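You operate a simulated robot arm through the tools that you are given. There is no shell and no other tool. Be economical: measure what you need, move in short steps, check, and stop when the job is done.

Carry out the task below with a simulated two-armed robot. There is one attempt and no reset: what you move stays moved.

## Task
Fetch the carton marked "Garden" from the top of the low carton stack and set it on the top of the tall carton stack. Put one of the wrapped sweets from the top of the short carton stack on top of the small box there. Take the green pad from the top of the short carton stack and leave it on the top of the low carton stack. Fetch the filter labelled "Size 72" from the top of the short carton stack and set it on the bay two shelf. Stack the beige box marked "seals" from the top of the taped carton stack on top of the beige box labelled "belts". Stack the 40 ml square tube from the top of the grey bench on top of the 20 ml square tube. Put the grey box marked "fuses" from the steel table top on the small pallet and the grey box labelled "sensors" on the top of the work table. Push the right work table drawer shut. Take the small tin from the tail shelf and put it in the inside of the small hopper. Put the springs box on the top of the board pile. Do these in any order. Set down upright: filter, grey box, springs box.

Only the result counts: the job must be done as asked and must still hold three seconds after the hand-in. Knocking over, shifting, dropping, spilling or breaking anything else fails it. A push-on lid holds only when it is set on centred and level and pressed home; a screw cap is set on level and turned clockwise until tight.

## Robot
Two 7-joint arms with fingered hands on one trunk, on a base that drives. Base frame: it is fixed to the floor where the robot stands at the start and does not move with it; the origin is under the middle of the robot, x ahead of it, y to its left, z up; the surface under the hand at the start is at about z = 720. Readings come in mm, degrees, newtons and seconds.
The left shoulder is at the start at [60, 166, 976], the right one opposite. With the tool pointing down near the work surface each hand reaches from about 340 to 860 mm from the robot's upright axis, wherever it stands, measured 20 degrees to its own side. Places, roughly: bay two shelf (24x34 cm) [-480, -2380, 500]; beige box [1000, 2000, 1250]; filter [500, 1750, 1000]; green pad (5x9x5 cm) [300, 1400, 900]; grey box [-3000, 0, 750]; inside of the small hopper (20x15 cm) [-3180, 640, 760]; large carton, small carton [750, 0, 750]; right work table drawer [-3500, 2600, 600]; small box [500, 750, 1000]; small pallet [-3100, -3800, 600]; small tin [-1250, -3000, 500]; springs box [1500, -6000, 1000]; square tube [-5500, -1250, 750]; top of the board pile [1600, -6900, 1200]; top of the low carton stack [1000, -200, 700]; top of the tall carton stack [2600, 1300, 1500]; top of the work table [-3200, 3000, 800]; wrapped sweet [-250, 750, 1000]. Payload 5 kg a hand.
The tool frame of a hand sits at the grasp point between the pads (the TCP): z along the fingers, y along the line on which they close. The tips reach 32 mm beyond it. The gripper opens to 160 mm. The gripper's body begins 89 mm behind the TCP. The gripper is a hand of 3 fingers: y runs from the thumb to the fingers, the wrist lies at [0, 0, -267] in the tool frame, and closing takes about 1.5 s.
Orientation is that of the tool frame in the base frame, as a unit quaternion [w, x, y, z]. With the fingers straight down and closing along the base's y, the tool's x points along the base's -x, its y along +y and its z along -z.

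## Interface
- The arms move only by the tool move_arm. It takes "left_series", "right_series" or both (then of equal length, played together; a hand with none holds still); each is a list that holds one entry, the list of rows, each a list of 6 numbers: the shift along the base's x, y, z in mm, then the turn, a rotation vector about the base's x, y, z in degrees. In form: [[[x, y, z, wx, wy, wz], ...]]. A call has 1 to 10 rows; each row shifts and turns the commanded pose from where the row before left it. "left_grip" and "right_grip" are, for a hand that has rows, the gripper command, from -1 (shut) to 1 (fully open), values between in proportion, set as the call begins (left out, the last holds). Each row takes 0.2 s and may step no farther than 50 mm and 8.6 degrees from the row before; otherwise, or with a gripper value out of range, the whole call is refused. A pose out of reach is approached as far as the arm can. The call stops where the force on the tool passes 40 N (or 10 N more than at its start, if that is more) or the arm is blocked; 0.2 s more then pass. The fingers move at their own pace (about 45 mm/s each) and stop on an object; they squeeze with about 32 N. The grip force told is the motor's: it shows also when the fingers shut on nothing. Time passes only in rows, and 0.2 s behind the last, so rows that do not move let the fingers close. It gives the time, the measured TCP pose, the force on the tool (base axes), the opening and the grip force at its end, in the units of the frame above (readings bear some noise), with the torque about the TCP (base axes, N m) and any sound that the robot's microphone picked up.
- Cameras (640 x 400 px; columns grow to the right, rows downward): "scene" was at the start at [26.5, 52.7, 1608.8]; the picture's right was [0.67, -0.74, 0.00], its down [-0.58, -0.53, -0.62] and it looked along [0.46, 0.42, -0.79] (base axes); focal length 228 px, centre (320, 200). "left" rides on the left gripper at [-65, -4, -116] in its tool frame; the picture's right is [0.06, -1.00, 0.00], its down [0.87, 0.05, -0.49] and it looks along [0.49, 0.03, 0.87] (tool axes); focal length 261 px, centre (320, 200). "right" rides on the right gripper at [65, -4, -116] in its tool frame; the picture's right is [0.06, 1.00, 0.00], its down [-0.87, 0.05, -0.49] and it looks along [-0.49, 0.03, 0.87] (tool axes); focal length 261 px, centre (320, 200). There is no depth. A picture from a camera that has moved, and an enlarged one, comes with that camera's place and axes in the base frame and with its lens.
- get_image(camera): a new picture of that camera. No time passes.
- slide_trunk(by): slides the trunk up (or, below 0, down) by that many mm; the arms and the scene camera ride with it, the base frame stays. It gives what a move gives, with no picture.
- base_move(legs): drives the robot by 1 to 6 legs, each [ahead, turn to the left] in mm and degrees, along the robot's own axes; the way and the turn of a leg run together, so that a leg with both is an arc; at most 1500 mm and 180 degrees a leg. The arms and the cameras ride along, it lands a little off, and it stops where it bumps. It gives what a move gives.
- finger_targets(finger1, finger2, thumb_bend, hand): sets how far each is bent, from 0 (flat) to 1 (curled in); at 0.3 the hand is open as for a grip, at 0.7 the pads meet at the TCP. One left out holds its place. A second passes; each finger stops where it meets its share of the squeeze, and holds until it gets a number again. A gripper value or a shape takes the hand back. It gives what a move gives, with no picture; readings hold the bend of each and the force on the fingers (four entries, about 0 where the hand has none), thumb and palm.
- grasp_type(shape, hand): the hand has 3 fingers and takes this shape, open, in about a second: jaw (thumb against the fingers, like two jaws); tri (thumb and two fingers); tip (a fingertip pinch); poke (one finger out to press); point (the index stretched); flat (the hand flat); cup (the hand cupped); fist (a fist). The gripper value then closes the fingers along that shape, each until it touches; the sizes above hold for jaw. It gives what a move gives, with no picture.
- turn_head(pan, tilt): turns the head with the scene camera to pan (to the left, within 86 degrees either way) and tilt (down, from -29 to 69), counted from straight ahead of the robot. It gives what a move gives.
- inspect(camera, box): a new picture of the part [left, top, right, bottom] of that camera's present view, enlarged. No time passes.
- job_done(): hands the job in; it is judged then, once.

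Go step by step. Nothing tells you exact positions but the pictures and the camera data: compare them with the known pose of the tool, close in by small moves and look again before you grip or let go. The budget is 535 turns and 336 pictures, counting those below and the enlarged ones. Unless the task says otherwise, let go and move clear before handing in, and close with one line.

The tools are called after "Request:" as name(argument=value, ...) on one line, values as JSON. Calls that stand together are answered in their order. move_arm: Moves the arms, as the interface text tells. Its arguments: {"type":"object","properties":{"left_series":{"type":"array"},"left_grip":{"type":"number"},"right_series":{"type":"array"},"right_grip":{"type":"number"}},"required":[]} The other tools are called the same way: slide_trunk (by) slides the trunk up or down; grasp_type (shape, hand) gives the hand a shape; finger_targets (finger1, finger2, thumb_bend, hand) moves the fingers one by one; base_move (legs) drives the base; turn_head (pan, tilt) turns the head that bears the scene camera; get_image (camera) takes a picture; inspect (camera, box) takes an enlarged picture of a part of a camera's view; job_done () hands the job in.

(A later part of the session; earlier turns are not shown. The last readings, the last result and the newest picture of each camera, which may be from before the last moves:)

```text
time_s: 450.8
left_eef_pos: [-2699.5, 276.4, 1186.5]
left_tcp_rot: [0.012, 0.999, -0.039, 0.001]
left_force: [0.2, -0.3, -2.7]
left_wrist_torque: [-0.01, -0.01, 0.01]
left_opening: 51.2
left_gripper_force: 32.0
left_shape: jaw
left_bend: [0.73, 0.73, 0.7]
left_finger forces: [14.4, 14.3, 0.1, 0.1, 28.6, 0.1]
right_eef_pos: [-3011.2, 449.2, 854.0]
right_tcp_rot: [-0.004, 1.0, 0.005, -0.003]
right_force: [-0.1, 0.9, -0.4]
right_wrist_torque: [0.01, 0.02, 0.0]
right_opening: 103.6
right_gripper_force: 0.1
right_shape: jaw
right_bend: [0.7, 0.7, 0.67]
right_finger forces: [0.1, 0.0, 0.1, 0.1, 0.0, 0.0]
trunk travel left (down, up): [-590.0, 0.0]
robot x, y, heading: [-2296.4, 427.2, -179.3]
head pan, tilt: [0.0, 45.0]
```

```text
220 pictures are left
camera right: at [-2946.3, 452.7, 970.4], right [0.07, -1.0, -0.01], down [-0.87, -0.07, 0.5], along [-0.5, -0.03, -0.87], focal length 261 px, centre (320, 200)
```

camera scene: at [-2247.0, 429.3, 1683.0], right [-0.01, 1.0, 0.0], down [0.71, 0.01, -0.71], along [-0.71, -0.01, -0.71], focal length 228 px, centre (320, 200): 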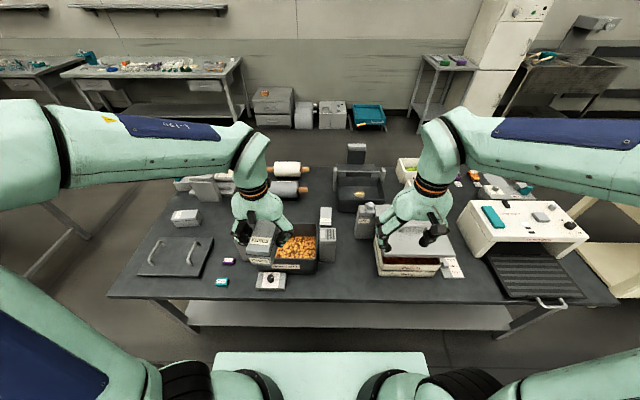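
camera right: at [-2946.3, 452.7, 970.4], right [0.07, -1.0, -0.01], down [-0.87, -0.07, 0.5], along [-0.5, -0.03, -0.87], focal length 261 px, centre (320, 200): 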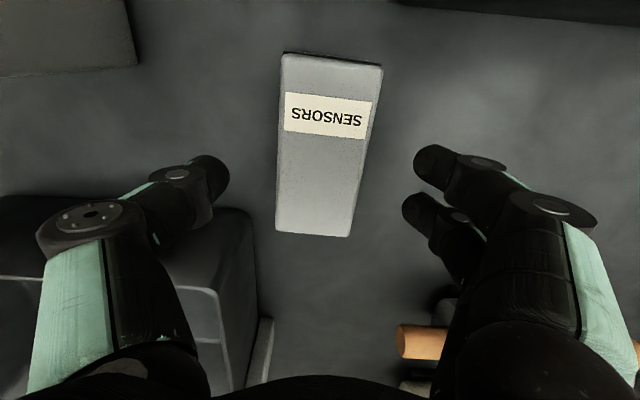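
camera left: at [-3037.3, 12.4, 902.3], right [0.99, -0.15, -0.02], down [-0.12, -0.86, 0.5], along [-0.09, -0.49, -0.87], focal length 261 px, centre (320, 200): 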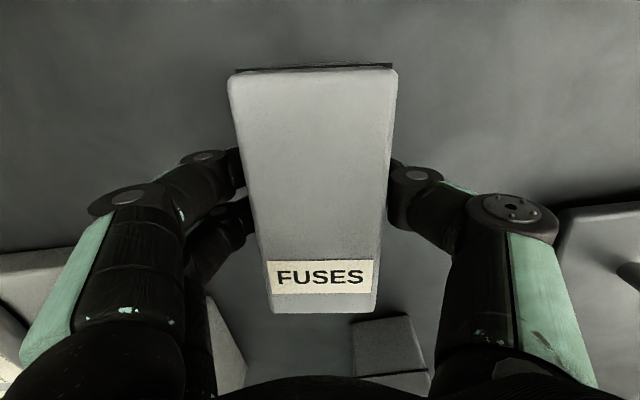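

I'll shift 20 mm toward me and turn -5° to keep the thumb clear of the hopper corner, then lower.

Request:
move_arm(right_series=[[[10, 0, 0, 0, 0, -3], [10, -1, 0, 0, 0, -2], [0, 0, -30, 0, 0, 0], [0, 0, 0, 0, 0, 0]]], right_grip=0.0)

Request:
get_image(camera="right")

```text
time_s: 451.8
left_eef_pos: [-2698.9, 276.8, 1186.0]
left_tcp_rot: [0.011, 0.999, -0.038, 0.001]
left_force: [0.2, -0.6, -2.3]
left_wrist_torque: [0.05, 0.01, 0.02]
left_opening: 50.8
left_gripper_force: 32.2
left_shape: jaw
left_bend: [0.73, 0.73, 0.7]
left_finger forces: [14.4, 14.2, 0.1, 0.1, 28.7, 0.0]
right_eef_pos: [-2991.3, 447.1, 824.3]
right_tcp_rot: [-0.004, 0.999, -0.039, -0.003]
right_force: [0.1, 0.4, 0.7]
right_wrist_torque: [-0.01, 0.01, -0.01]
right_opening: 80.7
right_gripper_force: 0.1
right_shape: jaw
right_bend: [0.72, 0.72, 0.7]
right_finger forces: [0.0, 0.0, 0.1, 0.0, 0.0, 0.0]
trunk travel left (down, up): [-590.0, 0.0]
robot x, y, heading: [-2288.3, 425.1, -179.3]
head pan, tilt: [0.0, 45.0]
```

```text
219 pictures are left
camera right: at [-2926.5, 445.8, 941.1], right [-0.01, -1.0, -0.01], down [-0.87, 0.01, 0.5], along [-0.5, 0.01, -0.87], focal length 261 px, centre (320, 200)
```

right: 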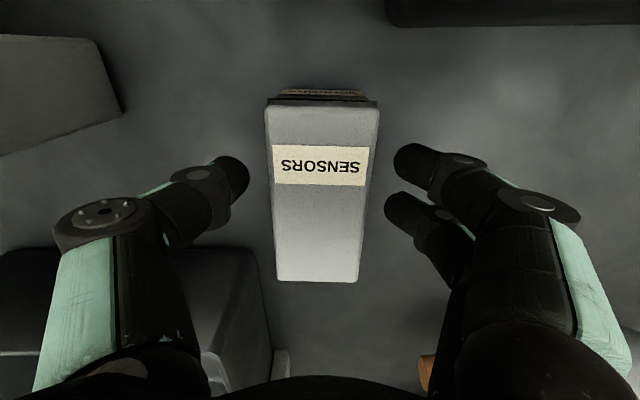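

Request:
move_arm(right_series=[[[0, 0, -20, 0, 0, 0], [0, 0, -17, 0, 0, 0], [0, 0, 0, 0, 0, 0]]])

Request:
move_arm(right_series=[[[0, 0, 0, 0, 0, 0], [0, 0, 0, 0, 0, 0], [0, 0, 0, 0, 0, 0], [0, 0, 0, 0, 0, 0], [0, 0, 0, 0, 0, 0]]], right_grip=-1)

Request:
move_arm(right_series=[[[0, 0, 20, 0, 0, 0], [0, 0, 45, 0, 0, 0], [0, 0, 48, 0, 0, 0], [0, 0, 48, 0, 0, 0], [0, 0, 48, 0, 0, 0], [0, 0, 48, 0, 0, 0], [0, 0, 48, 0, 0, 0], [0, 0, 48, 0, 0, 0], [0, 0, 0, 0, 0, 0]]])

Request:
get_image(camera="right")

```text
time_s: 452.6
left_eef_pos: [-2699.5, 276.5, 1185.1]
left_tcp_rot: [0.011, 0.999, -0.039, 0.002]
left_force: [-0.2, 0.2, -2.5]
left_wrist_torque: [0.0, -0.05, 0.0]
left_opening: 50.9
left_gripper_force: 31.8
left_shape: jaw
left_bend: [0.73, 0.73, 0.7]
left_finger forces: [14.4, 14.3, 0.0, 0.0, 28.7, 0.1]
right_eef_pos: [-2991.2, 446.8, 786.8]
right_tcp_rot: [-0.004, 0.999, -0.039, -0.003]
right_force: [-0.5, 0.6, -0.1]
right_wrist_torque: [-0.01, -0.02, -0.02]
right_opening: 80.6
right_gripper_force: 0.0
right_shape: jaw
right_bend: [0.72, 0.72, 0.7]
right_finger forces: [0.0, 0.0, 0.0, 0.0, 0.0, 0.0]
trunk travel left (down, up): [-590.0, 0.0]
robot x, y, heading: [-2294.2, 426.5, -179.2]
head pan, tilt: [0.0, 45.0]
```

```text
time_s: 453.8
left_eef_pos: [-2700.0, 277.0, 1185.1]
left_tcp_rot: [0.011, 0.999, -0.039, 0.002]
left_force: [-0.5, -0.3, -1.1]
left_wrist_torque: [-0.02, 0.01, 0.02]
left_opening: 50.8
left_gripper_force: 32.1
left_shape: jaw
left_bend: [0.73, 0.73, 0.7]
left_finger forces: [14.3, 14.3, 0.0, 0.1, 28.7, 0.0]
right_eef_pos: [-2991.6, 447.1, 786.9]
right_tcp_rot: [-0.003, 0.999, -0.038, -0.002]
right_force: [0.2, -1.3, -0.3]
right_wrist_torque: [-0.02, -0.03, -0.01]
right_opening: 51.6
right_gripper_force: 31.6
right_shape: jaw
right_bend: [0.73, 0.73, 0.7]
right_finger forces: [14.6, 14.4, 0.1, 0.0, 29.0, 0.0]
trunk travel left (down, up): [-590.0, 0.0]
robot x, y, heading: [-2291.8, 426.1, -179.0]
head pan, tilt: [0.0, 45.0]
```

```text
time_s: 455.8
left_eef_pos: [-2700.5, 277.8, 1185.0]
left_tcp_rot: [0.012, 0.999, -0.039, 0.001]
left_force: [-0.2, -0.2, -2.3]
left_wrist_torque: [0.02, -0.01, -0.04]
left_opening: 51.0
left_gripper_force: 32.1
left_shape: jaw
left_bend: [0.73, 0.73, 0.7]
left_finger forces: [14.4, 14.3, 0.0, 0.1, 28.7, 0.0]
right_eef_pos: [-2991.6, 448.4, 1138.7]
right_tcp_rot: [-0.003, 0.999, -0.039, -0.003]
right_force: [0.4, 0.1, -2.3]
right_wrist_torque: [0.0, -0.08, -0.01]
right_opening: 51.8
right_gripper_force: 32.2
right_shape: jaw
right_bend: [0.73, 0.73, 0.7]
right_finger forces: [14.7, 14.4, 0.0, 0.0, 29.1, 0.1]
trunk travel left (down, up): [-590.0, 0.0]
robot x, y, heading: [-2291.0, 428.8, -179.5]
head pan, tilt: [0.0, 45.0]
```

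```text
218 pictures are left
camera right: at [-2926.9, 446.5, 1255.9], right [-0.01, -1.0, -0.01], down [-0.87, 0.01, 0.5], along [-0.5, 0.01, -0.87], focal length 261 px, centre (320, 200)
```

right: 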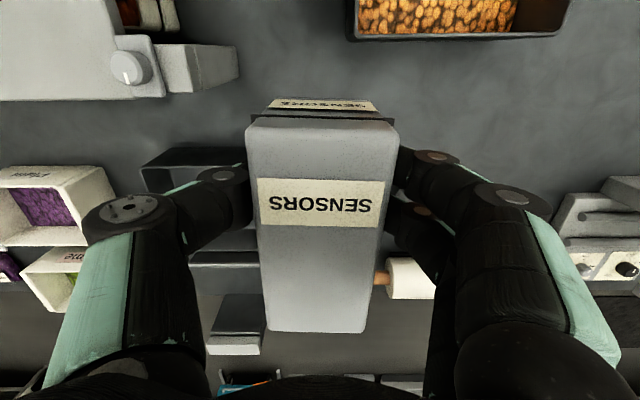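

Both boxes are in hand. Retracting the right hand and driving north toward the work table.

Request:
move_arm(right_series=[[[33, 20, 8, 0, 0, 0], [33, 20, 8, 0, 0, 0], [33, 20, 8, 0, 0, 0], [33, 20, 8, 0, 0, 0], [33, 20, 8, 0, 0, 0], [33, 20, 8, 0, 0, 0], [33, 20, 0, 0, 0, 0], [33, 20, 0, 0, 0, 0], [33, 20, 0, 0, 0, 0]]])

Request:
base_move(legs=[[-160, 0], [0, -90], [1350, 0]])

Request:
turn_head(pan=45, tilt=30)

Request:
get_image(camera="scene")

```text
time_s: 457.8
left_eef_pos: [-2698.7, 277.1, 1186.1]
left_tcp_rot: [0.011, 0.999, -0.039, 0.001]
left_force: [-0.3, 0.3, -1.3]
left_wrist_torque: [-0.05, 0.01, 0.01]
left_opening: 50.9
left_gripper_force: 31.9
left_shape: jaw
left_bend: [0.73, 0.73, 0.7]
left_finger forces: [14.4, 14.4, 0.1, 0.1, 28.8, 0.1]
right_eef_pos: [-2693.0, 628.6, 1188.9]
right_tcp_rot: [-0.003, 0.999, -0.039, -0.003]
right_force: [0.3, -0.1, -2.5]
right_wrist_torque: [-0.08, 0.03, -0.01]
right_opening: 51.4
right_gripper_force: 32.0
right_shape: jaw
right_bend: [0.73, 0.73, 0.7]
right_finger forces: [14.7, 14.4, 0.0, 0.0, 29.2, 0.0]
trunk travel left (down, up): [-590.0, 0.0]
robot x, y, heading: [-2293.4, 428.9, -179.2]
head pan, tilt: [0.0, 45.0]
```

```text
time_s: 469.6
left_eef_pos: [-2263.6, 2194.7, 1186.2]
left_tcp_rot: [-0.008, -0.67, 0.742, 0.007]
left_force: [0.7, -0.6, -2.1]
left_wrist_torque: [0.0, 0.0, -0.03]
left_opening: 50.6
left_gripper_force: 31.9
left_shape: jaw
left_bend: [0.73, 0.73, 0.7]
left_finger forces: [14.4, 14.2, 0.0, 0.0, 28.5, 0.0]
right_eef_pos: [-1914.7, 2180.6, 1187.4]
right_tcp_rot: [0.004, -0.671, 0.742, -0.001]
right_force: [0.1, -0.1, -2.8]
right_wrist_torque: [-0.05, 0.0, 0.01]
right_opening: 51.4
right_gripper_force: 31.6
right_shape: jaw
right_bend: [0.73, 0.73, 0.7]
right_finger forces: [14.6, 14.4, 0.1, 0.0, 28.9, 0.0]
trunk travel left (down, up): [-590.0, 0.0]
robot x, y, heading: [-2126.4, 1780.7, 89.3]
head pan, tilt: [0.0, 45.0]
```

```text
time_s: 470.7
left_eef_pos: [-2263.4, 2194.1, 1185.6]
left_tcp_rot: [-0.009, -0.67, 0.742, 0.007]
left_force: [-0.3, -0.4, -2.0]
left_wrist_torque: [-0.04, 0.0, -0.02]
left_opening: 50.7
left_gripper_force: 32.1
left_shape: jaw
left_bend: [0.73, 0.73, 0.7]
left_finger forces: [14.3, 14.3, 0.1, 0.0, 28.5, 0.0]
right_eef_pos: [-1914.1, 2180.3, 1188.8]
right_tcp_rot: [0.004, -0.671, 0.742, 0.0]
right_force: [0.1, -0.5, -1.4]
right_wrist_torque: [-0.07, 0.02, 0.02]
right_opening: 51.0
right_gripper_force: 32.3
right_shape: jaw
right_bend: [0.73, 0.73, 0.7]
right_finger forces: [14.6, 14.3, 0.0, 0.0, 28.9, 0.1]
trunk travel left (down, up): [-590.0, 0.0]
robot x, y, heading: [-2118.9, 1781.0, 89.3]
head pan, tilt: [45.0, 30.0]
```

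```text
217 pictures are left
camera scene: at [-2186.3, 1818.7, 1705.6], right [0.72, 0.7, 0.0], down [0.35, -0.36, -0.87], along [-0.6, 0.62, -0.5], focal length 228 px, centre (320, 200)
```

scene: 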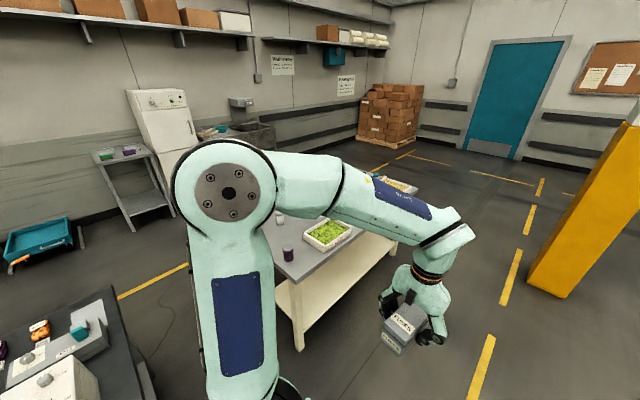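

The work table spans about x -3500…-2880, y 2330…3800. I'll approach its east side to set SENSORS down.

Request:
base_move(legs=[[900, 0], [0, 90.5], [330, 0]])

Request:
turn_head(pan=0, tilt=45)

Request:
get_image(camera="scene")

```text
time_s: 481.2
left_eef_pos: [-2853.3, 2537.5, 1185.8]
left_tcp_rot: [0.01, 0.999, -0.047, 0.002]
left_force: [-0.5, -0.1, -2.5]
left_wrist_torque: [0.0, -0.05, 0.02]
left_opening: 50.6
left_gripper_force: 32.0
left_shape: jaw
left_bend: [0.73, 0.73, 0.7]
left_finger forces: [14.3, 14.2, 0.1, 0.0, 28.5, 0.1]
right_eef_pos: [-2842.0, 2886.6, 1188.3]
right_tcp_rot: [-0.004, 0.999, -0.047, -0.002]
right_force: [-1.0, 0.7, -2.1]
right_wrist_torque: [0.01, -0.06, -0.01]
right_opening: 51.2
right_gripper_force: 31.7
right_shape: jaw
right_bend: [0.73, 0.73, 0.7]
right_finger forces: [14.6, 14.3, 0.1, 0.0, 28.8, 0.0]
trunk travel left (down, up): [-590.0, 0.0]
robot x, y, heading: [-2441.2, 2678.8, 179.8]
head pan, tilt: [45.0, 30.0]
```

```text
time_s: 482.3
left_eef_pos: [-2850.9, 2538.3, 1184.5]
left_tcp_rot: [0.012, 0.999, -0.048, 0.001]
left_force: [0.4, 0.1, -2.3]
left_wrist_torque: [0.0, 0.0, 0.01]
left_opening: 50.3
left_gripper_force: 31.3
left_shape: jaw
left_bend: [0.73, 0.73, 0.7]
left_finger forces: [14.4, 14.2, 0.0, 0.1, 28.6, 0.1]
right_eef_pos: [-2840.4, 2887.8, 1187.9]
right_tcp_rot: [-0.004, 0.999, -0.048, -0.003]
right_force: [-0.2, -1.1, -1.9]
right_wrist_torque: [0.01, -0.02, -0.01]
right_opening: 51.2
right_gripper_force: 32.3
right_shape: jaw
right_bend: [0.73, 0.73, 0.7]
right_finger forces: [14.6, 14.3, 0.0, 0.0, 28.9, 0.0]
trunk travel left (down, up): [-590.0, 0.0]
robot x, y, heading: [-2440.0, 2677.6, 179.7]
head pan, tilt: [0.0, 45.0]
```

```text
216 pictures are left
camera scene: at [-2492.5, 2682.9, 1683.0], right [0.01, 1.0, 0.0], down [0.71, 0.0, -0.71], along [-0.71, 0.0, -0.71], focal length 228 px, centre (320, 200)
```

scene: 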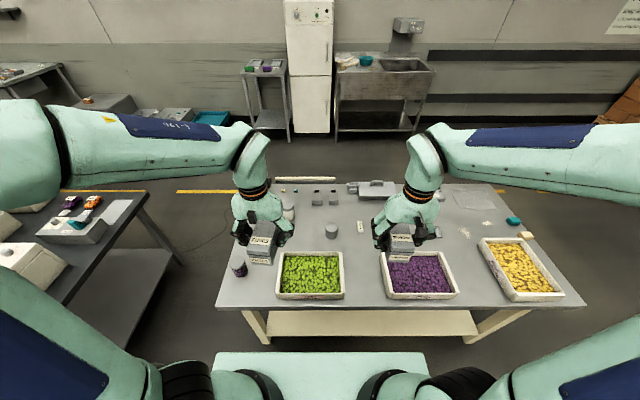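

Request:
get_image(camera="right")

Request:
inspect(camera="scene", box=[210, 165, 570, 320])

```text
215 pictures are left
camera right: at [-2775.8, 2885.6, 1304.6], right [-0.03, -1.0, -0.01], down [-0.87, 0.02, 0.5], along [-0.5, 0.02, -0.87], focal length 261 px, centre (320, 200)
```

right: 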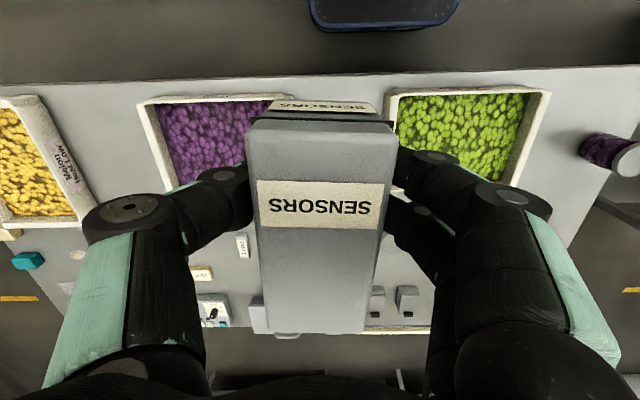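

```text
1.78 times, centred on (390, 242) of scene
camera zoom: at [-2492.5, 2682.9, 1683.0], right [0.01, 1.0, 0.0], down [0.71, 0.0, -0.71], along [-0.71, 0.0, -0.71], focal length 406 px, centre (196, 124)
```

zoom: 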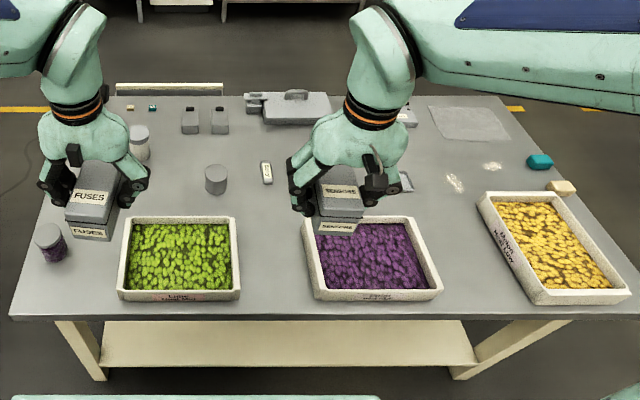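

There's a free gap between the green and purple trays, centred near [-2935, 2856]. I'll set SENSORS there.

Request:
move_arm(right_series=[[[-20, -8, -30, 0, 0, 2.5], [-20, -8, -35, 0, 0, 2.5], [-20, -8, -40, 0, 0, 0], [-20, -8, -40, 0, 0, 0], [0, 0, -45, 0, 0, 0], [0, 0, -45, 0, 0, 0], [0, 0, -45, 0, 0, 0], [0, 0, -20, 0, 0, 0], [0, 0, 0, 0, 0, 0]]])

Request:
get_image(camera="right")

Request:
inspect(camera="scene", box=[260, 200, 460, 320])

```text
time_s: 484.3
left_eef_pos: [-2852.7, 2538.5, 1185.0]
left_tcp_rot: [0.011, 0.999, -0.047, 0.001]
left_force: [0.2, 1.3, -2.2]
left_wrist_torque: [-0.02, -0.03, -0.04]
left_opening: 50.4
left_gripper_force: 31.7
left_shape: jaw
left_bend: [0.73, 0.73, 0.7]
left_finger forces: [14.3, 14.2, 0.1, 0.0, 28.6, 0.0]
right_eef_pos: [-2919.8, 2856.3, 887.5]
right_tcp_rot: [-0.004, 1.0, -0.003, -0.003]
right_force: [-0.4, -0.6, -2.7]
right_wrist_torque: [0.02, -0.04, -0.01]
right_opening: 51.2
right_gripper_force: 32.0
right_shape: jaw
right_bend: [0.73, 0.73, 0.7]
right_finger forces: [14.6, 14.2, 0.0, 0.0, 28.8, 0.1]
trunk travel left (down, up): [-590.0, 0.0]
robot x, y, heading: [-2442.8, 2682.3, 180.0]
head pan, tilt: [0.0, 45.0]
```

```text
213 pictures are left
camera right: at [-2855.9, 2859.5, 1003.7], right [0.05, -1.0, -0.01], down [-0.87, -0.05, 0.5], along [-0.5, -0.02, -0.87], focal length 261 px, centre (320, 200)
```

right: 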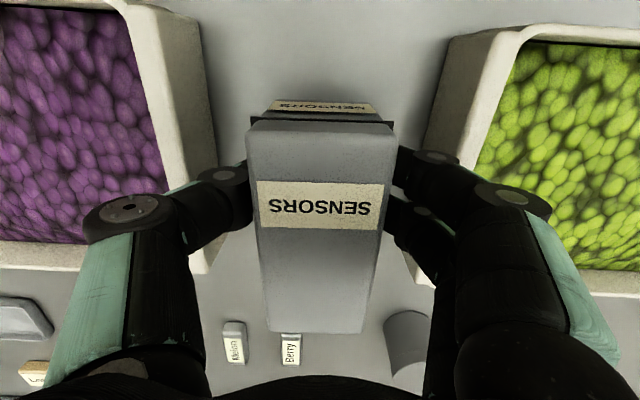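

```text
3.20 times, centred on (360, 260) of scene
camera zoom: at [-2492.5, 2683.0, 1683.0], right [0.01, 1.0, 0.0], down [0.71, 0.0, -0.71], along [-0.71, 0.0, -0.71], focal length 731 px, centre (192, 8)
```

zoom: 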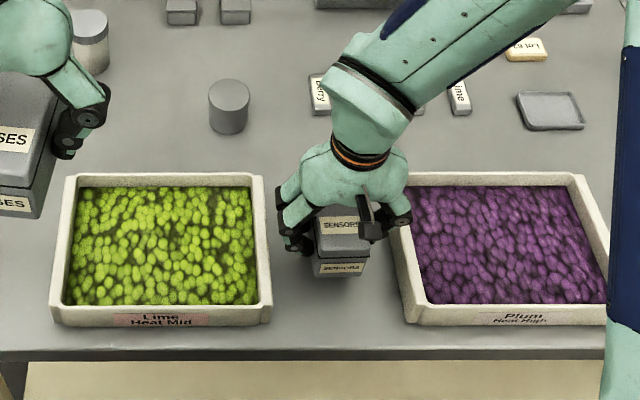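

Request:
move_arm(right_series=[[[0, 0, -20, 0, 0, 0], [0, 0, -18, 0, 0, 0], [0, 0, 0, 0, 0, 0]]])

Request:
get_image(camera="right")

```text
time_s: 485.1
left_eef_pos: [-2852.4, 2537.5, 1186.4]
left_tcp_rot: [0.011, 0.999, -0.047, 0.001]
left_force: [0.8, 0.5, -2.5]
left_wrist_torque: [-0.01, 0.01, 0.0]
left_opening: 50.7
left_gripper_force: 32.0
left_shape: jaw
left_bend: [0.73, 0.73, 0.7]
left_finger forces: [14.3, 14.2, 0.1, 0.0, 28.5, 0.0]
right_eef_pos: [-2921.1, 2856.2, 850.8]
right_tcp_rot: [-0.003, 1.0, -0.004, -0.004]
right_force: [0.8, 0.5, -1.6]
right_wrist_torque: [0.0, -0.03, 0.05]
right_opening: 51.1
right_gripper_force: 31.6
right_shape: jaw
right_bend: [0.73, 0.73, 0.7]
right_finger forces: [14.6, 14.3, 0.0, 0.0, 28.8, 0.0]
trunk travel left (down, up): [-590.0, 0.0]
robot x, y, heading: [-2445.2, 2681.9, 179.8]
head pan, tilt: [0.0, 45.0]
```

```text
211 pictures are left
camera right: at [-2856.1, 2859.8, 966.3], right [0.06, -1.0, -0.01], down [-0.87, -0.05, 0.5], along [-0.5, -0.02, -0.87], focal length 261 px, centre (320, 200)
```

right: 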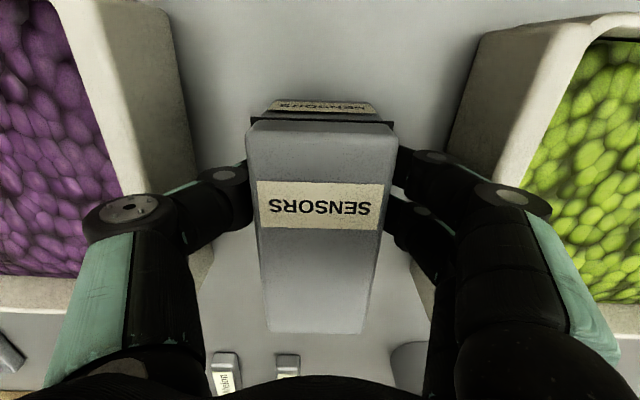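

Request:
move_arm(right_series=[[[0, 0, -7, 0, 0, 0], [0, 0, -3, 0, 0, 0], [0, 0, -3, 0, 0, 0], [0, 0, -3, 0, 0, 0], [0, 0, 0, 0, 0, 0]]])

Request:
get_image(camera="right")

```text
time_s: 485.8
left_eef_pos: [-2850.8, 2537.3, 1186.9]
left_tcp_rot: [0.012, 0.999, -0.048, 0.0]
left_force: [0.1, 0.9, -2.9]
left_wrist_torque: [-0.05, -0.01, -0.01]
left_opening: 50.6
left_gripper_force: 31.6
left_shape: jaw
left_bend: [0.73, 0.73, 0.7]
left_finger forces: [14.4, 14.2, 0.1, 0.0, 28.5, 0.1]
right_eef_pos: [-2921.3, 2855.0, 844.2]
right_tcp_rot: [-0.003, 1.0, -0.004, -0.006]
right_force: [9.4, 2.4, 32.7]
right_wrist_torque: [0.09, -0.17, 0.06]
right_opening: 53.9
right_gripper_force: 32.1
right_shape: jaw
right_bend: [0.74, 0.74, 0.71]
right_finger forces: [18.3, 18.0, 0.0, 0.0, 37.7, 0.0]
trunk travel left (down, up): [-590.0, 0.0]
robot x, y, heading: [-2438.9, 2676.4, 179.6]
head pan, tilt: [0.0, 45.0]
stopped in row 3 (right hand): the force on the tool passed its limit at 46 N (the readings are from after the stop); the commanded pose is now the measured one
```

```text
210 pictures are left
camera right: at [-2855.5, 2858.7, 960.4], right [0.05, -1.0, -0.01], down [-0.86, -0.05, 0.5], along [-0.5, -0.02, -0.86], focal length 261 px, centre (320, 200)
```

right: 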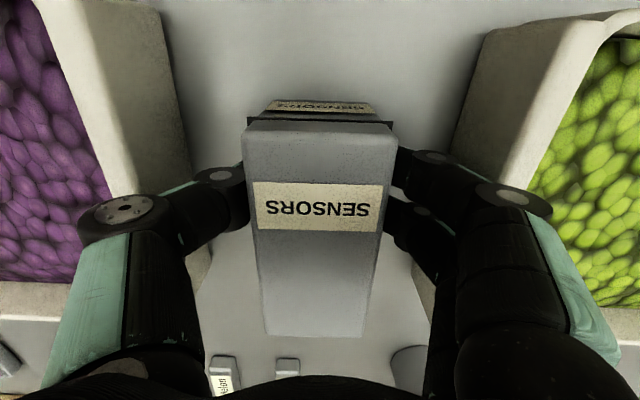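

The box is on the table. Ease up and open a little, then rise.

Request:
move_arm(right_series=[[[0, 0, 2, 0, 0, 0], [0, 0, 0, 0, 0, 0], [0, 0, 0, 0, 0, 0], [0, 0, 0, 0, 0, 0]]], right_grip=-0.12)

Request:
move_arm(right_series=[[[0, 0, 15, 0, 0, 0], [0, 0, 40, 0, 0, 0], [0, 0, 45, 0, 0, 0], [0, 0, 45, 0, 0, 0], [0, 0, 45, 0, 0, 0], [0, 0, 45, 0, 0, 0], [30, 0, 45, 0, 0, 0], [30, 10, 40, 0, 0, 0], [30, 10, 20, 0, 0, 0]]])

Request:
get_image(camera="scene")

```text
time_s: 486.8
left_eef_pos: [-2851.8, 2537.6, 1186.8]
left_tcp_rot: [0.012, 0.999, -0.049, 0.001]
left_force: [-0.4, -0.3, -2.0]
left_wrist_torque: [0.0, 0.01, -0.03]
left_opening: 50.4
left_gripper_force: 31.5
left_shape: jaw
left_bend: [0.73, 0.73, 0.7]
left_finger forces: [14.3, 14.2, 0.0, 0.0, 28.4, 0.1]
right_eef_pos: [-2922.5, 2855.3, 844.9]
right_tcp_rot: [-0.004, 1.0, -0.005, -0.005]
right_force: [0.1, 0.6, 0.0]
right_wrist_torque: [0.02, -0.03, 0.0]
right_opening: 69.6
right_gripper_force: 0.0
right_shape: jaw
right_bend: [0.73, 0.73, 0.7]
right_finger forces: [0.1, 0.0, 0.1, 0.0, 0.0, 0.0]
trunk travel left (down, up): [-590.0, 0.0]
robot x, y, heading: [-2440.0, 2677.7, 179.7]
head pan, tilt: [0.0, 45.0]
```

```text
refused: row 7 steps farther than a row can; nothing moved
```

```text
209 pictures are left
camera scene: at [-2492.2, 2682.8, 1683.0], right [0.01, 1.0, 0.0], down [0.71, 0.0, -0.71], along [-0.71, 0.0, -0.71], focal length 228 px, centre (320, 200)
```

scene: 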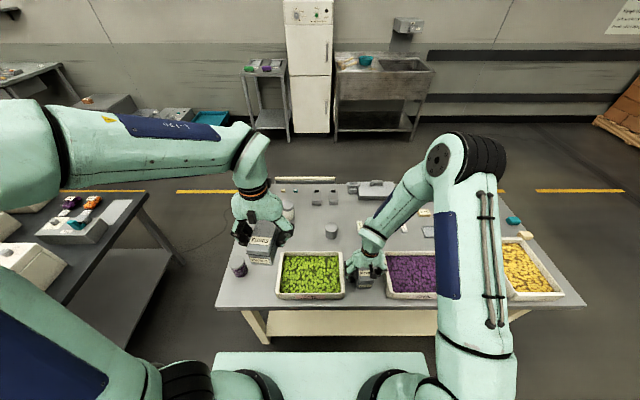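

Request:
move_arm(right_series=[[[0, 0, 15, 0, 0, 0], [0, 0, 40, 0, 0, 0], [0, 0, 45, 0, 0, 0], [0, 0, 45, 0, 0, 0], [0, 0, 45, 0, 0, 0], [0, 0, 45, 0, 0, 0], [20, 0, 40, 0, 0, 0], [25, 10, 35, 0, 0, 0], [25, 10, 20, 0, 0, 0]]])

Request:
get_image(camera="scene")

```text
time_s: 488.8
left_eef_pos: [-2850.5, 2539.2, 1185.6]
left_tcp_rot: [0.011, 0.999, -0.047, 0.001]
left_force: [0.3, -0.7, -2.5]
left_wrist_torque: [0.01, 0.03, -0.02]
left_opening: 50.8
left_gripper_force: 32.1
left_shape: jaw
left_bend: [0.73, 0.73, 0.7]
left_finger forces: [14.3, 14.2, 0.0, 0.0, 28.5, 0.0]
right_eef_pos: [-2848.8, 2874.3, 1174.8]
right_tcp_rot: [-0.004, 1.0, -0.003, -0.005]
right_force: [-0.4, 0.7, 0.3]
right_wrist_torque: [-0.01, -0.01, -0.01]
right_opening: 69.9
right_gripper_force: 0.1
right_shape: jaw
right_bend: [0.73, 0.73, 0.7]
right_finger forces: [0.0, 0.1, 0.0, 0.0, 0.0, 0.1]
trunk travel left (down, up): [-590.0, 0.0]
robot x, y, heading: [-2444.8, 2679.6, 179.5]
head pan, tilt: [0.0, 45.0]
```

```text
208 pictures are left
camera scene: at [-2491.0, 2683.1, 1683.0], right [0.01, 1.0, 0.0], down [0.71, 0.0, -0.71], along [-0.71, 0.0, -0.71], focal length 228 px, centre (320, 200)
```

scene: 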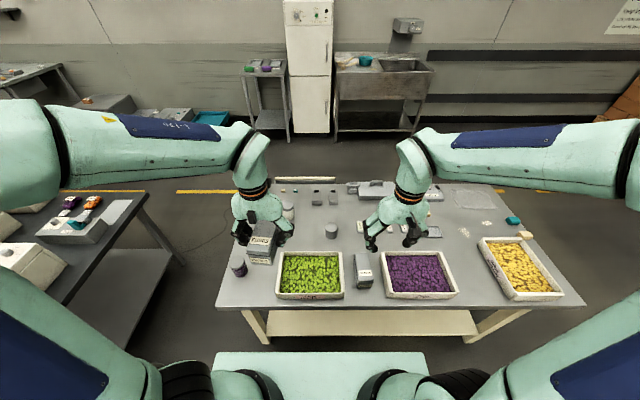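

SENSORS stands on the work table. Now to the open drawer on the table's west side; I'll go round the north end.

Request:
base_move(legs=[[-150, 0], [0, -90]])

Request:
turn_head(pan=15, tilt=30)

Request:
get_image(camera="scene")

```text
time_s: 494.1
left_eef_pos: [-2436.4, 3089.2, 1184.7]
left_tcp_rot: [-0.01, -0.675, 0.737, 0.008]
left_force: [0.5, 0.0, -2.0]
left_wrist_torque: [0.01, 0.03, -0.01]
left_opening: 50.5
left_gripper_force: 31.9
left_shape: jaw
left_bend: [0.73, 0.73, 0.7]
left_finger forces: [14.1, 14.2, 0.0, 0.0, 28.4, 0.0]
right_eef_pos: [-2099.6, 3091.5, 1173.5]
right_tcp_rot: [0.006, -0.707, 0.707, 0.001]
right_force: [-0.2, -0.5, -1.4]
right_wrist_torque: [0.01, 0.01, -0.03]
right_opening: 69.9
right_gripper_force: 0.1
right_shape: jaw
right_bend: [0.73, 0.73, 0.7]
right_finger forces: [0.0, 0.0, 0.0, 0.0, 0.0, 0.0]
trunk travel left (down, up): [-590.0, 0.0]
robot x, y, heading: [-2291.6, 2682.3, 90.3]
head pan, tilt: [0.0, 45.0]
```

```text
time_s: 494.8
left_eef_pos: [-2436.2, 3088.5, 1186.2]
left_tcp_rot: [-0.008, -0.675, 0.737, 0.007]
left_force: [0.5, -0.5, -3.4]
left_wrist_torque: [-0.01, -0.01, 0.02]
left_opening: 50.6
left_gripper_force: 32.4
left_shape: jaw
left_bend: [0.73, 0.73, 0.7]
left_finger forces: [14.2, 14.2, 0.0, 0.0, 28.5, 0.0]
right_eef_pos: [-2100.2, 3091.3, 1174.2]
right_tcp_rot: [-0.005, 0.707, -0.707, -0.002]
right_force: [-0.1, -0.5, 0.8]
right_wrist_torque: [0.01, -0.03, 0.01]
right_opening: 69.6
right_gripper_force: 0.1
right_shape: jaw
right_bend: [0.73, 0.73, 0.7]
right_finger forces: [0.0, 0.0, 0.1, 0.0, 0.0, 0.1]
trunk travel left (down, up): [-590.0, 0.0]
robot x, y, heading: [-2290.5, 2680.0, 90.1]
head pan, tilt: [15.0, 30.0]
```

```text
207 pictures are left
camera scene: at [-2314.0, 2739.2, 1705.6], right [0.97, 0.26, 0.0], down [0.13, -0.48, -0.87], along [-0.23, 0.84, -0.5], focal length 228 px, centre (320, 200)
```

scene: 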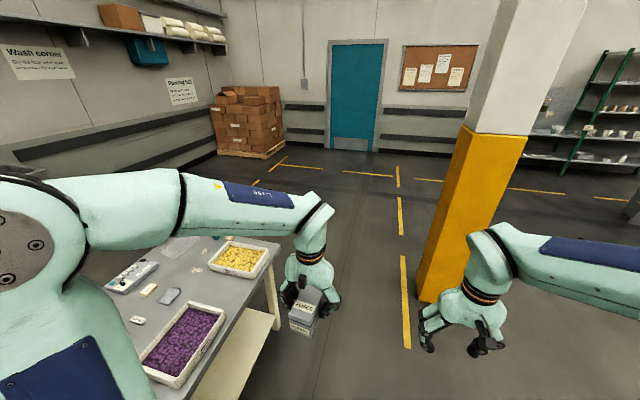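

The post is on the right; I'll pass between it and the table with a slight left heading, then go round.

Request:
base_move(legs=[[0, 11], [1380, 0], [0, 79], [1600, 0], [0, 90]])

Request:
turn_head(pan=30, tilt=35)

Request:
get_image(camera="scene")

```text
refused: 1600 is not a number from -1500 to 1500
```

```text
time_s: 495.6
left_eef_pos: [-2437.0, 3089.2, 1186.1]
left_tcp_rot: [-0.009, -0.676, 0.737, 0.007]
left_force: [0.0, 0.4, -2.5]
left_wrist_torque: [-0.03, -0.05, 0.0]
left_opening: 50.6
left_gripper_force: 31.9
left_shape: jaw
left_bend: [0.73, 0.73, 0.7]
left_finger forces: [14.2, 14.2, 0.0, 0.1, 28.3, 0.0]
right_eef_pos: [-2099.6, 3091.7, 1174.1]
right_tcp_rot: [-0.006, 0.708, -0.707, -0.001]
right_force: [0.1, 0.6, 0.0]
right_wrist_torque: [0.02, -0.01, -0.01]
right_opening: 69.9
right_gripper_force: 0.0
right_shape: jaw
right_bend: [0.73, 0.73, 0.7]
right_finger forces: [0.0, 0.0, 0.0, 0.0, 0.1, 0.1]
trunk travel left (down, up): [-590.0, 0.0]
robot x, y, heading: [-2289.7, 2678.9, 90.2]
head pan, tilt: [30.0, 35.0]
```

```text
206 pictures are left
camera scene: at [-2334.7, 2728.1, 1697.9], right [0.87, 0.5, 0.0], down [0.29, -0.5, -0.82], along [-0.41, 0.71, -0.57], focal length 228 px, centre (320, 200)
```

scene: 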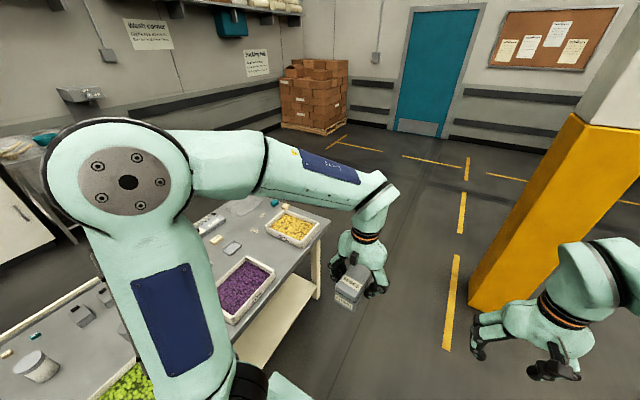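

Request:
base_move(legs=[[0, 11], [1380, 0], [0, 79], [800, 0], [800, 0], [0, 90]])

Request:
get_image(camera="scene")

```text
time_s: 518.5
left_eef_pos: [-4022.4, 3623.7, 1184.9]
left_tcp_rot: [0.007, 0.737, 0.676, 0.009]
left_force: [-0.1, 0.6, -1.4]
left_wrist_torque: [-0.02, -0.02, 0.0]
left_opening: 50.1
left_gripper_force: 32.3
left_shape: jaw
left_bend: [0.73, 0.73, 0.7]
left_finger forces: [14.2, 14.1, 0.0, 0.0, 28.1, 0.1]
right_eef_pos: [-4359.4, 3620.0, 1174.2]
right_tcp_rot: [0.001, 0.707, 0.707, -0.007]
right_force: [0.1, -0.1, 0.6]
right_wrist_torque: [-0.03, 0.0, 0.02]
right_opening: 69.6
right_gripper_force: 0.0
right_shape: jaw
right_bend: [0.73, 0.73, 0.7]
right_finger forces: [0.1, 0.0, 0.0, 0.1, 0.0, 0.0]
trunk travel left (down, up): [-590.0, 0.0]
robot x, y, heading: [-4169.4, 4032.3, -89.6]
head pan, tilt: [30.0, 35.0]
```

```text
205 pictures are left
camera scene: at [-4124.8, 3987.9, 1697.8], right [-0.86, -0.5, 0.0], down [-0.29, 0.5, -0.82], along [0.41, -0.71, -0.57], focal length 228 px, centre (320, 200)
```

scene: 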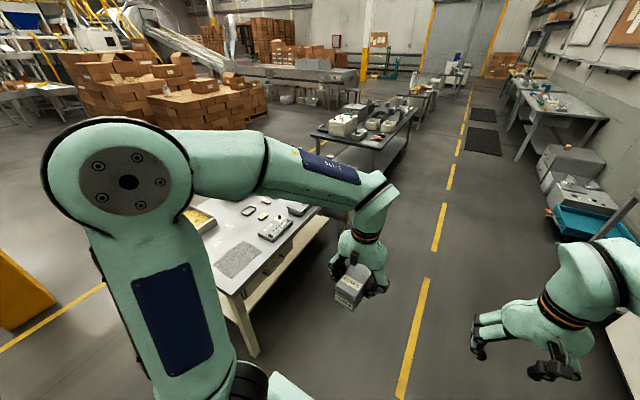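

Request:
base_move(legs=[[1330, 0]])

Request:
turn_head(pan=75, tilt=40)

Request:
get_image(camera="scene")

```text
time_s: 525.3
left_eef_pos: [-4020.7, 2280.7, 1185.1]
left_tcp_rot: [0.007, 0.738, 0.675, 0.009]
left_force: [0.2, -0.5, -2.6]
left_wrist_torque: [0.03, 0.02, -0.04]
left_opening: 50.5
left_gripper_force: 31.9
left_shape: jaw
left_bend: [0.73, 0.73, 0.7]
left_finger forces: [14.3, 14.1, 0.1, 0.1, 28.3, 0.1]
right_eef_pos: [-4359.0, 2279.0, 1174.0]
right_tcp_rot: [0.001, 0.708, 0.706, -0.006]
right_force: [-1.1, 0.1, 1.0]
right_wrist_torque: [-0.02, 0.03, -0.02]
right_opening: 69.9
right_gripper_force: 0.0
right_shape: jaw
right_bend: [0.73, 0.73, 0.7]
right_finger forces: [0.1, 0.0, 0.2, 0.1, 0.1, 0.1]
trunk travel left (down, up): [-590.0, 0.0]
robot x, y, heading: [-4165.4, 2689.3, -90.0]
head pan, tilt: [30.0, 35.0]
```

```text
time_s: 526.4
left_eef_pos: [-4021.5, 2280.8, 1185.8]
left_tcp_rot: [0.007, 0.738, 0.675, 0.009]
left_force: [0.4, 0.2, -1.4]
left_wrist_torque: [0.0, 0.01, 0.0]
left_opening: 50.4
left_gripper_force: 31.8
left_shape: jaw
left_bend: [0.73, 0.73, 0.7]
left_finger forces: [14.1, 14.1, 0.0, 0.0, 28.3, 0.0]
right_eef_pos: [-4358.7, 2280.0, 1173.8]
right_tcp_rot: [0.001, 0.708, 0.707, -0.006]
right_force: [-0.2, 0.2, -0.4]
right_wrist_torque: [-0.03, 0.0, -0.01]
right_opening: 69.9
right_gripper_force: 0.1
right_shape: jaw
right_bend: [0.73, 0.73, 0.7]
right_finger forces: [0.0, 0.0, 0.0, 0.0, 0.1, 0.0]
trunk travel left (down, up): [-590.0, 0.0]
robot x, y, heading: [-4169.7, 2692.1, -90.1]
head pan, tilt: [75.0, 40.0]
```

```text
204 pictures are left
camera scene: at [-4084.1, 2700.4, 1690.3], right [-0.26, -0.97, 0.0], down [-0.62, 0.17, -0.77], along [0.74, -0.2, -0.64], focal length 228 px, centre (320, 200)
```

scene: 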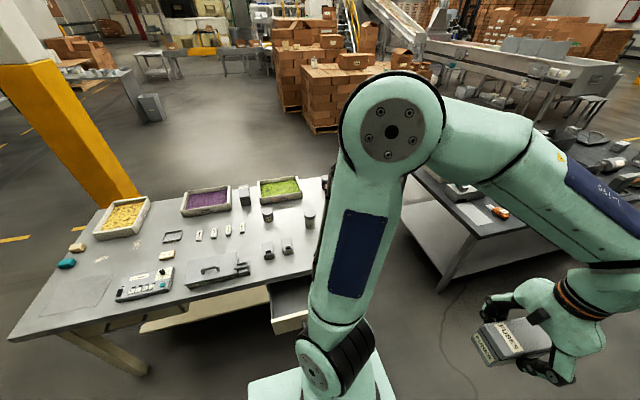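

The drawer sticks out about 160 mm. Turning to face it.

Request:
base_move(legs=[[0, 90]])

Request:
turn_head(pan=0, tilt=50)

Request:
get_image(camera="scene")

```text
time_s: 530.8
left_eef_pos: [-3757.3, 2836.7, 1185.5]
left_tcp_rot: [-0.001, 0.043, 0.999, 0.011]
left_force: [0.1, 0.4, -1.9]
left_wrist_torque: [-0.02, 0.04, -0.01]
left_opening: 50.0
left_gripper_force: 32.0
left_shape: jaw
left_bend: [0.73, 0.73, 0.7]
left_finger forces: [14.1, 14.1, 0.0, 0.0, 28.2, 0.0]
right_eef_pos: [-3755.3, 2500.6, 1173.3]
right_tcp_rot: [0.006, 0.0, 1.0, -0.003]
right_force: [0.3, 0.3, 0.6]
right_wrist_torque: [-0.02, -0.03, 0.0]
right_opening: 69.8
right_gripper_force: 0.1
right_shape: jaw
right_bend: [0.73, 0.73, 0.7]
right_finger forces: [0.0, 0.1, 0.1, 0.0, 0.0, 0.0]
trunk travel left (down, up): [-590.0, 0.0]
robot x, y, heading: [-4167.9, 2692.6, 0.0]
head pan, tilt: [75.0, 40.0]
```

```text
time_s: 532.2
left_eef_pos: [-3756.5, 2837.9, 1185.6]
left_tcp_rot: [-0.001, 0.044, 0.999, 0.011]
left_force: [0.2, 0.8, -2.3]
left_wrist_torque: [0.01, 0.0, -0.05]
left_opening: 50.0
left_gripper_force: 31.7
left_shape: jaw
left_bend: [0.73, 0.73, 0.7]
left_finger forces: [14.0, 14.1, 0.0, 0.0, 28.2, 0.0]
right_eef_pos: [-3754.2, 2498.9, 1173.6]
right_tcp_rot: [0.005, 0.0, 1.0, -0.004]
right_force: [-0.7, 0.5, 0.3]
right_wrist_torque: [0.0, -0.02, 0.02]
right_opening: 70.0
right_gripper_force: 0.1
right_shape: jaw
right_bend: [0.73, 0.73, 0.7]
right_finger forces: [0.0, 0.0, 0.0, 0.0, 0.0, 0.0]
trunk travel left (down, up): [-590.0, 0.0]
robot x, y, heading: [-4165.4, 2689.2, -0.1]
head pan, tilt: [0.0, 50.0]
```

```text
203 pictures are left
camera scene: at [-4119.0, 2692.8, 1676.1], right [0.0, -1.0, 0.0], down [-0.77, 0.0, -0.64], along [0.64, 0.0, -0.77], focal length 228 px, centre (320, 200)
```

scene: 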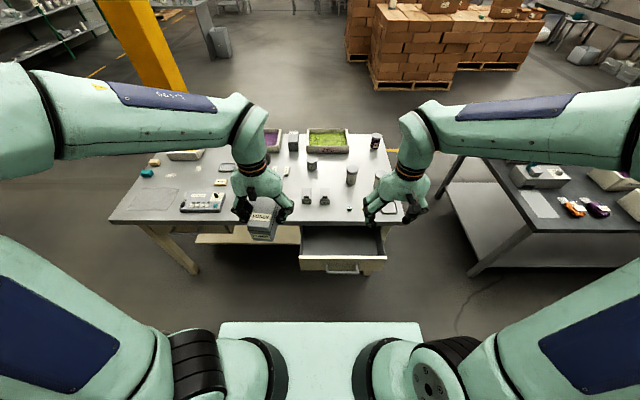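

Request:
inspect(camera="scene", box=[280, 200, 420, 300])

Request:
base_move(legs=[[-150, 0]])

```text
4.00 times, centred on (350, 250) of scene
camera zoom: at [-4119.0, 2692.8, 1676.1], right [0.0, -1.0, 0.0], down [-0.77, 0.0, -0.64], along [0.64, 0.0, -0.77], focal length 913 px, centre (200, 0)
```

zoom: 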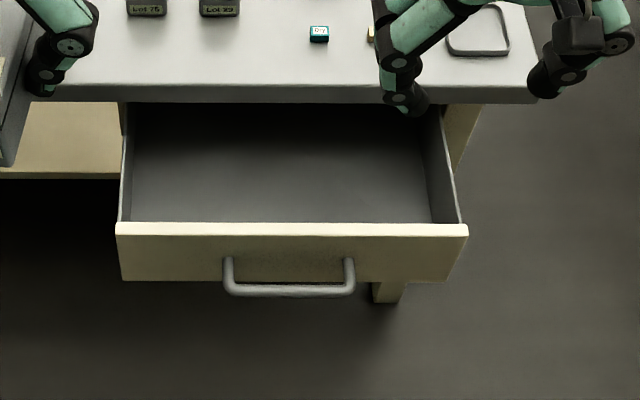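

```text
time_s: 533.6
left_eef_pos: [-3910.1, 2837.2, 1186.9]
left_tcp_rot: [0.0, 0.043, 0.999, 0.011]
left_force: [-0.2, 0.2, -1.9]
left_wrist_torque: [-0.01, -0.07, -0.03]
left_opening: 50.3
left_gripper_force: 31.9
left_shape: jaw
left_bend: [0.73, 0.73, 0.7]
left_finger forces: [14.1, 14.1, 0.0, 0.1, 28.1, 0.1]
right_eef_pos: [-3907.8, 2499.1, 1173.5]
right_tcp_rot: [0.006, -0.001, 1.0, -0.004]
right_force: [0.2, 0.7, -0.1]
right_wrist_torque: [0.01, -0.02, 0.0]
right_opening: 69.8
right_gripper_force: 0.0
right_shape: jaw
right_bend: [0.73, 0.73, 0.7]
right_finger forces: [0.1, 0.0, 0.1, 0.0, 0.0, 0.0]
trunk travel left (down, up): [-590.0, 0.0]
robot x, y, heading: [-4318.2, 2690.7, 0.1]
head pan, tilt: [0.0, 50.0]
```

I'll close the right hand, pitch it forward and lower it in front of the drawer panel.

Request:
move_arm(right_series=[[[15, 9, -45, 0, -7.5, 0], [15, 9, -45, 0, -7.5, 0], [15, 9, -45, 0, -7.5, 0], [15, 9, -45, 0, -7.5, 0], [15, 9, -45, 0, -7.5, 0], [15, 9, -45, 0, -7.5, 0], [15, 9, -45, 0, -7.5, 0], [15, 9, -45, 0, -7.5, 0], [15, 9, -45, 0, -7.5, 0], [15, 9, -45, 0, -7.5, 0]]], right_grip=-1)

Request:
get_image(camera="right")

Request:
get_image(camera="scene")

```text
time_s: 535.8
left_eef_pos: [-3908.5, 2837.2, 1186.2]
left_tcp_rot: [-0.001, 0.043, 0.999, 0.011]
left_force: [-0.3, 0.0, -2.0]
left_wrist_torque: [0.01, 0.02, -0.03]
left_opening: 50.2
left_gripper_force: 31.8
left_shape: jaw
left_bend: [0.73, 0.73, 0.7]
left_finger forces: [14.1, 14.1, 0.1, 0.0, 28.3, 0.0]
right_eef_pos: [-3792.3, 2545.5, 963.9]
right_tcp_rot: [0.37, -0.002, 0.929, 0.0]
right_force: [-0.2, 0.1, 0.3]
right_wrist_torque: [-0.01, 0.01, 0.0]
right_opening: 0.0
right_gripper_force: 32.0
right_shape: jaw
right_bend: [0.65, 0.65, 0.67]
right_finger forces: [0.0, 0.0, 0.0, 0.0, 0.0, 0.1]
right hand out of reach, approached as far as the arm can: row 4, 5, 6, 7, 8, 9, 10
trunk travel left (down, up): [-590.0, 0.0]
robot x, y, heading: [-4314.6, 2692.9, 0.3]
head pan, tilt: [0.0, 50.0]
```

```text
201 pictures are left
camera right: at [-3920.5, 2542.6, 1002.5], right [-0.05, 1.0, -0.04], down [0.29, 0.06, 0.95], along [0.96, 0.03, -0.29], focal length 261 px, centre (320, 200)
```

right: 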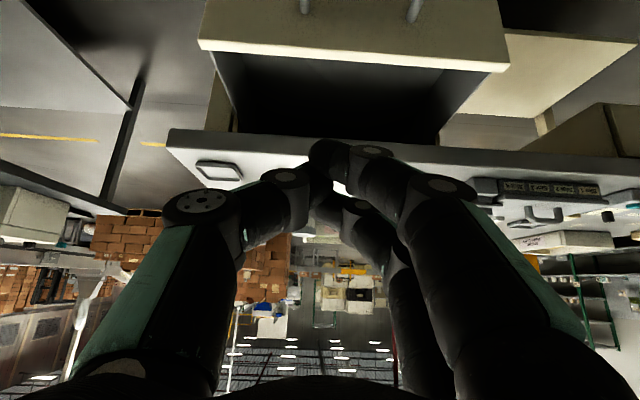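

```text
200 pictures are left
camera scene: at [-4269.9, 2691.5, 1676.1], right [0.0, -1.0, 0.0], down [-0.77, 0.0, -0.64], along [0.64, 0.0, -0.77], focal length 228 px, centre (320, 200)
```

scene: 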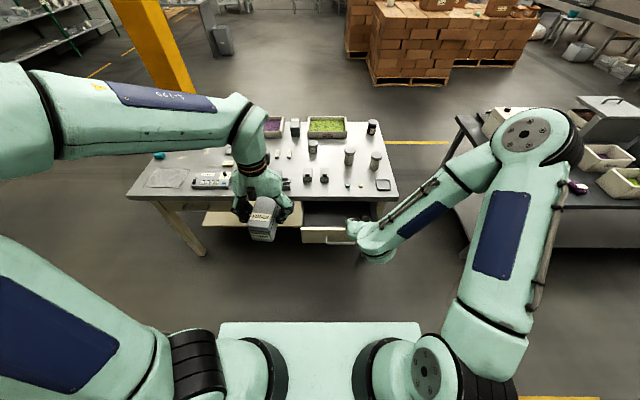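

The arm is too folded at this trunk height; lowering the trunk 280 mm will bring the hand down in front of the drawer.

Request:
slide_trunk(by=-280)

Request:
get_image(camera="right")

Request:
get_image(camera="scene")

```text
time_s: 538.6
left_eef_pos: [-3908.3, 2837.7, 905.2]
left_tcp_rot: [-0.001, 0.043, 0.999, 0.011]
left_force: [0.2, 1.1, -2.3]
left_wrist_torque: [-0.02, 0.02, 0.0]
left_opening: 50.3
left_gripper_force: 32.1
left_shape: jaw
left_bend: [0.73, 0.73, 0.7]
left_finger forces: [14.1, 14.1, 0.0, 0.0, 28.4, 0.0]
right_eef_pos: [-3793.0, 2547.1, 681.9]
right_tcp_rot: [0.369, -0.002, 0.929, 0.0]
right_force: [-1.0, -0.3, -0.6]
right_wrist_torque: [-0.02, -0.01, 0.02]
right_opening: 0.0
right_gripper_force: 31.6
right_shape: jaw
right_bend: [0.65, 0.65, 0.67]
right_finger forces: [0.0, 0.0, 0.0, 0.1, 0.0, 0.1]
trunk travel left (down, up): [-310.0, 280.0]
robot x, y, heading: [-4314.7, 2691.7, 0.1]
head pan, tilt: [0.0, 50.0]
```

```text
199 pictures are left
camera right: at [-3920.6, 2543.0, 722.6], right [-0.05, 1.0, -0.04], down [0.29, 0.06, 0.95], along [0.95, 0.03, -0.29], focal length 261 px, centre (320, 200)
```

right: 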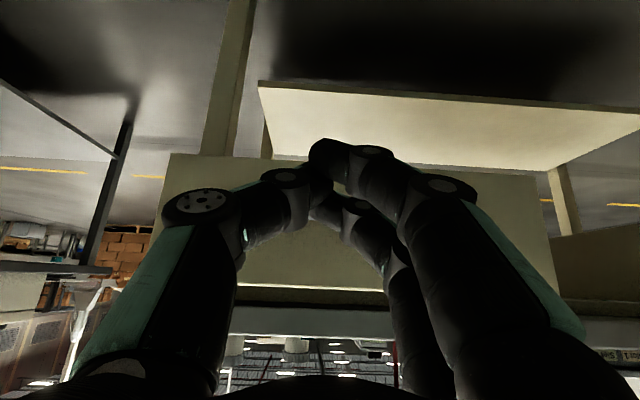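

```text
198 pictures are left
camera scene: at [-4269.9, 2692.4, 1396.2], right [0.0, -1.0, 0.0], down [-0.77, 0.0, -0.64], along [0.64, 0.0, -0.77], focal length 228 px, centre (320, 200)
```

scene: 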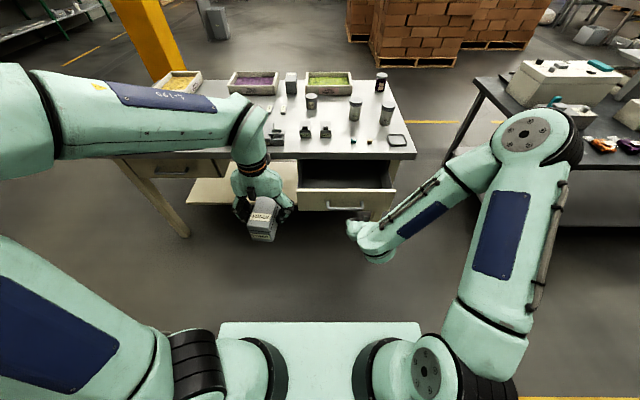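

Request:
move_arm(right_series=[[[0, 0, 5, 0, 0, 0], [0, 0, 0, 0, 0, 0]]])

```text
time_s: 539.2
left_eef_pos: [-3906.7, 2837.5, 906.3]
left_tcp_rot: [-0.001, 0.042, 0.999, 0.012]
left_force: [0.5, -0.3, -2.4]
left_wrist_torque: [-0.05, 0.02, 0.01]
left_opening: 50.3
left_gripper_force: 32.2
left_shape: jaw
left_bend: [0.73, 0.73, 0.7]
left_finger forces: [14.1, 14.1, 0.0, 0.0, 28.3, 0.0]
right_eef_pos: [-3792.6, 2546.5, 687.7]
right_tcp_rot: [0.37, -0.002, 0.929, -0.001]
right_force: [0.3, -0.9, -0.2]
right_wrist_torque: [-0.01, 0.0, 0.03]
right_opening: 0.0
right_gripper_force: 32.3
right_shape: jaw
right_bend: [0.65, 0.65, 0.67]
right_finger forces: [0.0, 0.0, 0.0, 0.0, 0.0, 0.0]
trunk travel left (down, up): [-310.0, 280.0]
robot x, y, heading: [-4320.1, 2688.3, 0.3]
head pan, tilt: [0.0, 50.0]
```

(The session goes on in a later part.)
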